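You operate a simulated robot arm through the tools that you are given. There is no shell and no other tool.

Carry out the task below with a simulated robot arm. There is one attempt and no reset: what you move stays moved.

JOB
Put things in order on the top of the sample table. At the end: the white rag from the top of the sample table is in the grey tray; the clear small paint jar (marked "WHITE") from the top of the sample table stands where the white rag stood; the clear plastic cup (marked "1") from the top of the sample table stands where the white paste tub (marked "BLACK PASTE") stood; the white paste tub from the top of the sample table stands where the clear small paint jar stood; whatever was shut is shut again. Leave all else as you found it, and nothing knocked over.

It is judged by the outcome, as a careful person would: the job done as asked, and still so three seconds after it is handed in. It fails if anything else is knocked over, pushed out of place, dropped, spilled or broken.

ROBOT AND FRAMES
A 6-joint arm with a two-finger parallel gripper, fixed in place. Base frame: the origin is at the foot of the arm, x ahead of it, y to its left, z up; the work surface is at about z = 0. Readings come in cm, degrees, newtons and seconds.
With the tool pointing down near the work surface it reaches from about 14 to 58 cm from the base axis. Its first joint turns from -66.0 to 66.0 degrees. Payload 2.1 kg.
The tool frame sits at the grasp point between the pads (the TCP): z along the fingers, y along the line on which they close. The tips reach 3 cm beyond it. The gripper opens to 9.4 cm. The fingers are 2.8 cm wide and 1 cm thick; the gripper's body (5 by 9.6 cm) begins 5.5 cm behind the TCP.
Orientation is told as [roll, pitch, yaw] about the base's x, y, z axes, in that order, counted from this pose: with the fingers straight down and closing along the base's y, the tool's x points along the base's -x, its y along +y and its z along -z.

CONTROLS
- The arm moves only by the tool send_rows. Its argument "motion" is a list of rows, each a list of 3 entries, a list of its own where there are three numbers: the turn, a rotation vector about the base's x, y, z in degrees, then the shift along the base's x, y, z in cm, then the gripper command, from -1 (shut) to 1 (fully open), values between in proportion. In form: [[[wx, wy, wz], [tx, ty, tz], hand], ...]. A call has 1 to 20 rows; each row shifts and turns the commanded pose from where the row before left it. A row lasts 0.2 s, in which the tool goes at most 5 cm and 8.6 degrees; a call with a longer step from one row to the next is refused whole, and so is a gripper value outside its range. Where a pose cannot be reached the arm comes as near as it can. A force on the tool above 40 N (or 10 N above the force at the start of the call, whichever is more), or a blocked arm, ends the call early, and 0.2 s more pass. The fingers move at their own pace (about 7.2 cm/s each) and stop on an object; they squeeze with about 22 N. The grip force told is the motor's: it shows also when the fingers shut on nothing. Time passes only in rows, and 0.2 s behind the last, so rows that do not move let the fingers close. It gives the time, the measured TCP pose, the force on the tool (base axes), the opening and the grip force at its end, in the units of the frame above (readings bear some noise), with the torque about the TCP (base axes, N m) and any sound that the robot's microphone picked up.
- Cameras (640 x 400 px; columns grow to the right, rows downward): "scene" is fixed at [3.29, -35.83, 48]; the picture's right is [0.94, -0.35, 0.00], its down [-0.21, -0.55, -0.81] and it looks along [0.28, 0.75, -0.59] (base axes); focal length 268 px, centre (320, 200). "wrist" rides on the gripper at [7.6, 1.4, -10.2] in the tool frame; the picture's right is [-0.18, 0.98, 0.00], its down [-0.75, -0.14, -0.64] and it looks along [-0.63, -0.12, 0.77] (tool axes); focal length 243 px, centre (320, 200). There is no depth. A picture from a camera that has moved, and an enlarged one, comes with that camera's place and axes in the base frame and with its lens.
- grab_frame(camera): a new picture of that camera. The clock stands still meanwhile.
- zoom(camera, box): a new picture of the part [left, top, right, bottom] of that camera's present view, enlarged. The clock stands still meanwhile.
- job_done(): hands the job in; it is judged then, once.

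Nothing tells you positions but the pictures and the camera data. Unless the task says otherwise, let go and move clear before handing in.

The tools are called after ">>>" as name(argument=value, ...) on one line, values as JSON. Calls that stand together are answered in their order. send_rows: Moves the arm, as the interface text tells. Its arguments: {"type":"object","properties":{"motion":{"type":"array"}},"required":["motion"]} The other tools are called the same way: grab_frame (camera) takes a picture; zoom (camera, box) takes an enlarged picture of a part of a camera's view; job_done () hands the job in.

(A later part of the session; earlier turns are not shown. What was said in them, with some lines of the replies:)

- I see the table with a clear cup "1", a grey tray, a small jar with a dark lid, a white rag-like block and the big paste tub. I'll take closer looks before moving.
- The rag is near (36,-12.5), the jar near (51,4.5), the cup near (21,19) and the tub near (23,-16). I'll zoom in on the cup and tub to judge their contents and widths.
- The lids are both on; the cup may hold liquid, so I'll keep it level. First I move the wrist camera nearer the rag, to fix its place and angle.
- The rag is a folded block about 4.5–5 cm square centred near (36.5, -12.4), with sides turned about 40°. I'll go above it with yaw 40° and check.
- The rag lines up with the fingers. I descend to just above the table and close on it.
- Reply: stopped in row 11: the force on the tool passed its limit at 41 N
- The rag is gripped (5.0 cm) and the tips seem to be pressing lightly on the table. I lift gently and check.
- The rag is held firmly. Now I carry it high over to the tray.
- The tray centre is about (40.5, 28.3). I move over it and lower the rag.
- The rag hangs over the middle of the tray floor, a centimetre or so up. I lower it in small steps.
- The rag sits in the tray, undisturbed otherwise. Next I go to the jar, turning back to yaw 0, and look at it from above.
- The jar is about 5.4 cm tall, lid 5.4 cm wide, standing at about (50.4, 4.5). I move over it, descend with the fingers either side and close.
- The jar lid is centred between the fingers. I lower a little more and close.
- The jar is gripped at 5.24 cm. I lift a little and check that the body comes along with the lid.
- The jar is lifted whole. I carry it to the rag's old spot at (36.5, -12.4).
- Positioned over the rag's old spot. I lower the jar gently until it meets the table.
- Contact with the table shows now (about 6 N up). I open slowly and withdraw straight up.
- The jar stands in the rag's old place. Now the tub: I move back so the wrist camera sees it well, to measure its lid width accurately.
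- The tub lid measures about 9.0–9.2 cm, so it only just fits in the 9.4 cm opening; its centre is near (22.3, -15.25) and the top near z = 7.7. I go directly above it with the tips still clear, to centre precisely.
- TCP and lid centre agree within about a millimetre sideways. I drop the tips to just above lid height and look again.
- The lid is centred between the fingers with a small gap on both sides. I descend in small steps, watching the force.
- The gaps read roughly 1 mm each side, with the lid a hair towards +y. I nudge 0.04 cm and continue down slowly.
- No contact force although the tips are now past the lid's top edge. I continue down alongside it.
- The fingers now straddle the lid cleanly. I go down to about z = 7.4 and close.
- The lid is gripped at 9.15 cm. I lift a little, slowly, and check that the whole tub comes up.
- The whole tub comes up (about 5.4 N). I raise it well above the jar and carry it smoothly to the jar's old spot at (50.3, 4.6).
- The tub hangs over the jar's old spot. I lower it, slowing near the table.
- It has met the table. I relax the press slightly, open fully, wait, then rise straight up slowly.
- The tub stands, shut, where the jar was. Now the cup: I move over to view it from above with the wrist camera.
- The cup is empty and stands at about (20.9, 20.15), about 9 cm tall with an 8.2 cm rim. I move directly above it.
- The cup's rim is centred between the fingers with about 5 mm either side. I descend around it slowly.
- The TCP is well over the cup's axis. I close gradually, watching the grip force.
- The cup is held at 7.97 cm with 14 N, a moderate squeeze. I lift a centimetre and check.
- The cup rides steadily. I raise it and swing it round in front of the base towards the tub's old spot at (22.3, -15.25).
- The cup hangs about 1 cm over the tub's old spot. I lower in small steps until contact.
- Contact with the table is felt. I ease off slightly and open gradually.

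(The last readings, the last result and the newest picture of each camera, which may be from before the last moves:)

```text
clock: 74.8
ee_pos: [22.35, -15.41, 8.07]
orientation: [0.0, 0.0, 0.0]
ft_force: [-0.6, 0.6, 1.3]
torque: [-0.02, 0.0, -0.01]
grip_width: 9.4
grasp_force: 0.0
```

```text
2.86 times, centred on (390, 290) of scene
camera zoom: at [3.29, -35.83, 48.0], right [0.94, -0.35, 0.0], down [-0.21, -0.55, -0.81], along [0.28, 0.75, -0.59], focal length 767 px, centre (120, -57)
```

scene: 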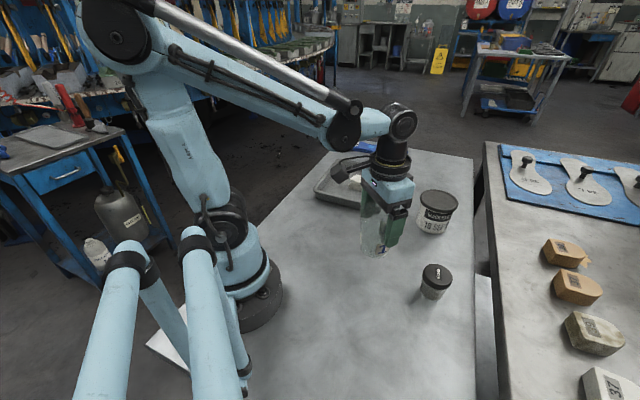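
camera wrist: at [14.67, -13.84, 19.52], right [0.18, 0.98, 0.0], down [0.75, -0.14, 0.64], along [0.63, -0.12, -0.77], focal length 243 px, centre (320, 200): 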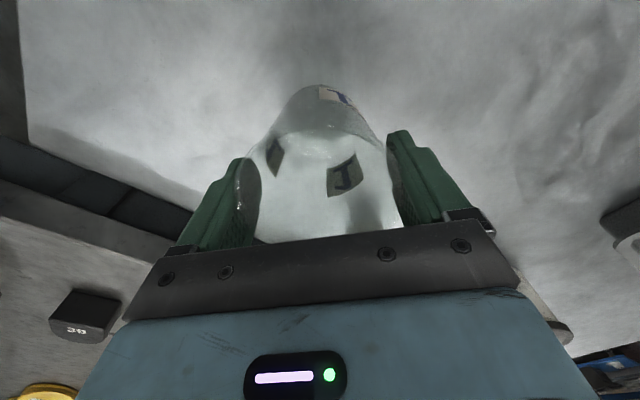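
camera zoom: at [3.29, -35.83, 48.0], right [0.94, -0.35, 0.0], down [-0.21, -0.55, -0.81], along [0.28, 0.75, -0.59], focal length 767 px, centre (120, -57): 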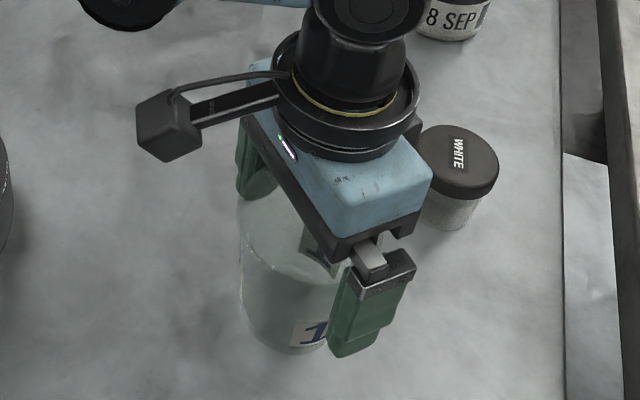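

The cup stands free of the fingers. I rise straight up and look over everything.

>>> send_rows(motion=[[[0, 0, 0], [0, 0, 0.4], 1], [[0, 0, 0], [0, 0, 0.8], 1], [[0, 0, 0], [0, 0, 1.2], 1], [[0, 0, 0], [0, 0, 1.5], 1], [[0, 0, 0], [0, 0, 2.0], 1], [[0, 0, 0], [0, 0, 3.0], 1], [[0, 0, 0], [0, 0, 4.0], 1], [[0, 0, 0], [0, 0, 3.0], 1], [[0, 0, 0], [0, 0, 0], 1]])

>>> grab_frame(camera="wrist")

>>> grab_frame(camera="scene")

```text
clock: 76.8
ee_pos: [22.23, -15.24, 24.2]
orientation: [0.0, 0.1, -0.1]
ft_force: [0.0, 0.9, 0.2]
torque: [0.03, -0.01, 0.02]
grip_width: 9.38
grasp_force: 0.0
```

```text
taken
camera wrist: at [14.57, -13.75, 34.51], right [0.18, 0.98, 0.0], down [0.75, -0.14, 0.64], along [0.63, -0.12, -0.77], focal length 243 px, centre (320, 200)
```

wrist: 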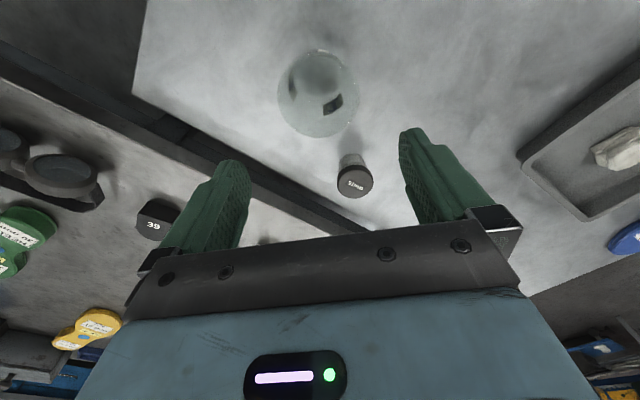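

```text
taken
```

scene: 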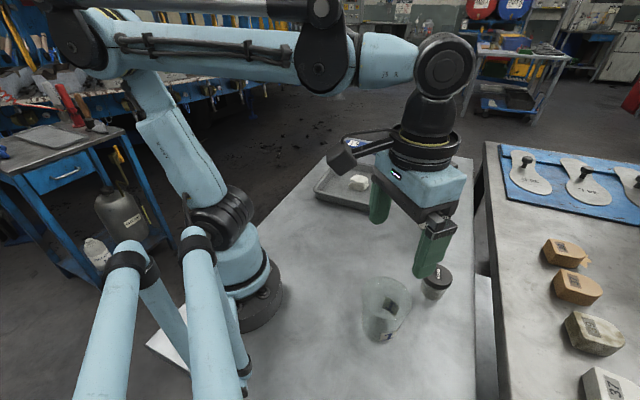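

All four items appear placed. I return the arm near its starting pose for an unobstructed final check.

>>> send_rows(motion=[[[0, 0, 0], [0.5, 1.0, 1.0], 1], [[0, 0, 0], [1.2, 2.0, 1.4], 1], [[0, 0, 0], [1.4, 2.5, 1.5], 1], [[0, 0, 0], [1.4, 2.5, 1.5], 1], [[0, 0, 0], [1.4, 2.5, 1.0], 1], [[0, 0, 0], [1.1, 1.6, 0.6], 1], [[0, 0, 0], [0, 0, 0], 1], [[0, 0, 0], [0, 0, 0], 1]])

>>> grab_frame(camera="scene")

>>> zoom(camera="scene", box=[320, 240, 480, 360])

>>> zoom(camera="scene", box=[260, 120, 480, 260])

>>> grab_frame(camera="wrist")

```text
clock: 78.6
ee_pos: [29.33, -3.03, 31.06]
orientation: [0.0, 0.0, 0.1]
ft_force: [-0.5, -0.4, 0.7]
torque: [0.01, 0.01, 0.02]
grip_width: 9.41
grasp_force: 0.0
```

```text
taken
```

scene: 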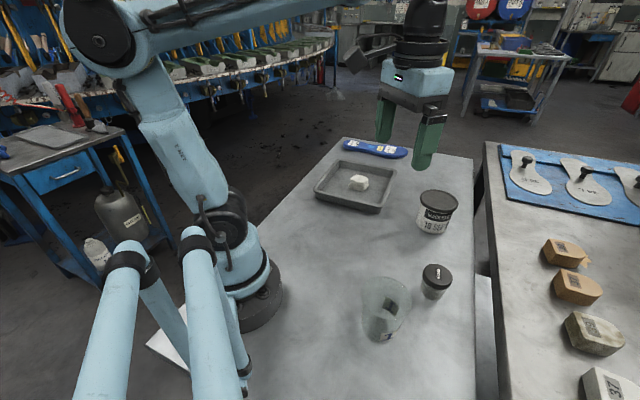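

```text
3.33 times, centred on (400, 300) of scene
camera zoom: at [3.29, -35.83, 48.0], right [0.94, -0.35, 0.0], down [-0.21, -0.55, -0.81], along [0.28, 0.75, -0.59], focal length 895 px, centre (53, -133)
```

zoom: 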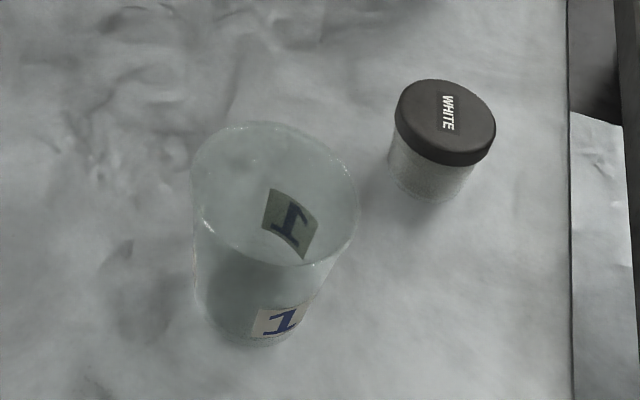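

```text
2.86 times, centred on (370, 190) of scene
camera zoom: at [3.29, -35.83, 48.0], right [0.94, -0.35, 0.0], down [-0.21, -0.55, -0.81], along [0.28, 0.75, -0.59], focal length 767 px, centre (177, 229)
```

zoom: 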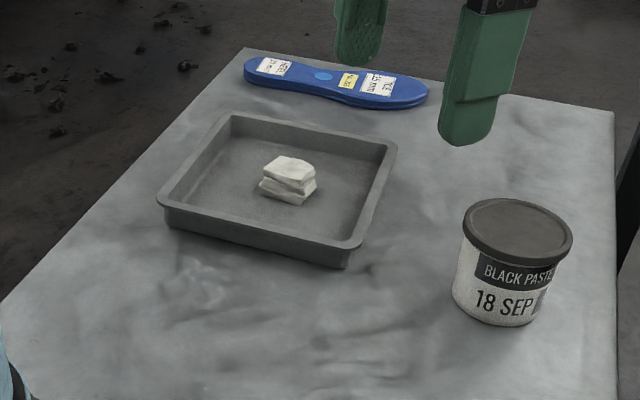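

```text
taken
camera wrist: at [21.66, -1.57, 41.39], right [0.18, 0.98, 0.0], down [0.75, -0.14, 0.64], along [0.63, -0.12, -0.77], focal length 243 px, centre (320, 200)
```

wrist: 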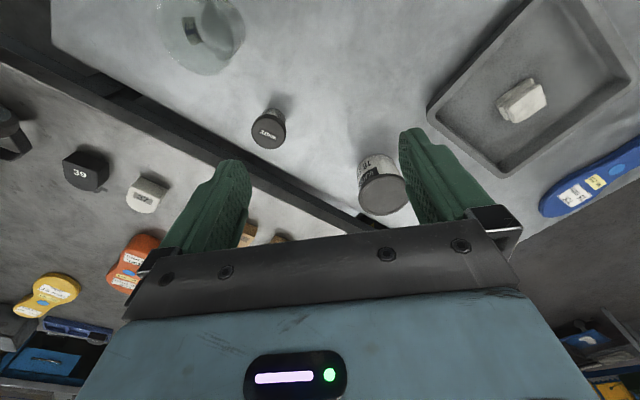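

Final check: the rag is in the tray, and the jar stands where the rag was. The cup is upright where the tub was, and the tub is where the jar was. Both lids are on, and the tray and everything else are where they started. The arm is clear with its fingers open, so I hand the job in.

>>> job_done()

```text
The job is handed in.
```

The job is handed in. My last pictures, taken with the arm moved clear, show every item where you asked.

- **Rag:** it lies in the grey tray, near the middle.
- **Paint jar ("WHITE"):** it stands where the rag was, with its lid on.
- **Paste tub ("BLACK PASTE"):** it stands where the jar was, with its lid on.
- **Cup ("1"):** it stands upright where the tub was. It was empty, so nothing could spill.

Nothing was knocked over. The tray, the blue insole and the other items look unmoved. I judged positions from the pictures and the arm's readings, so each spot may be off by a few millimetres.
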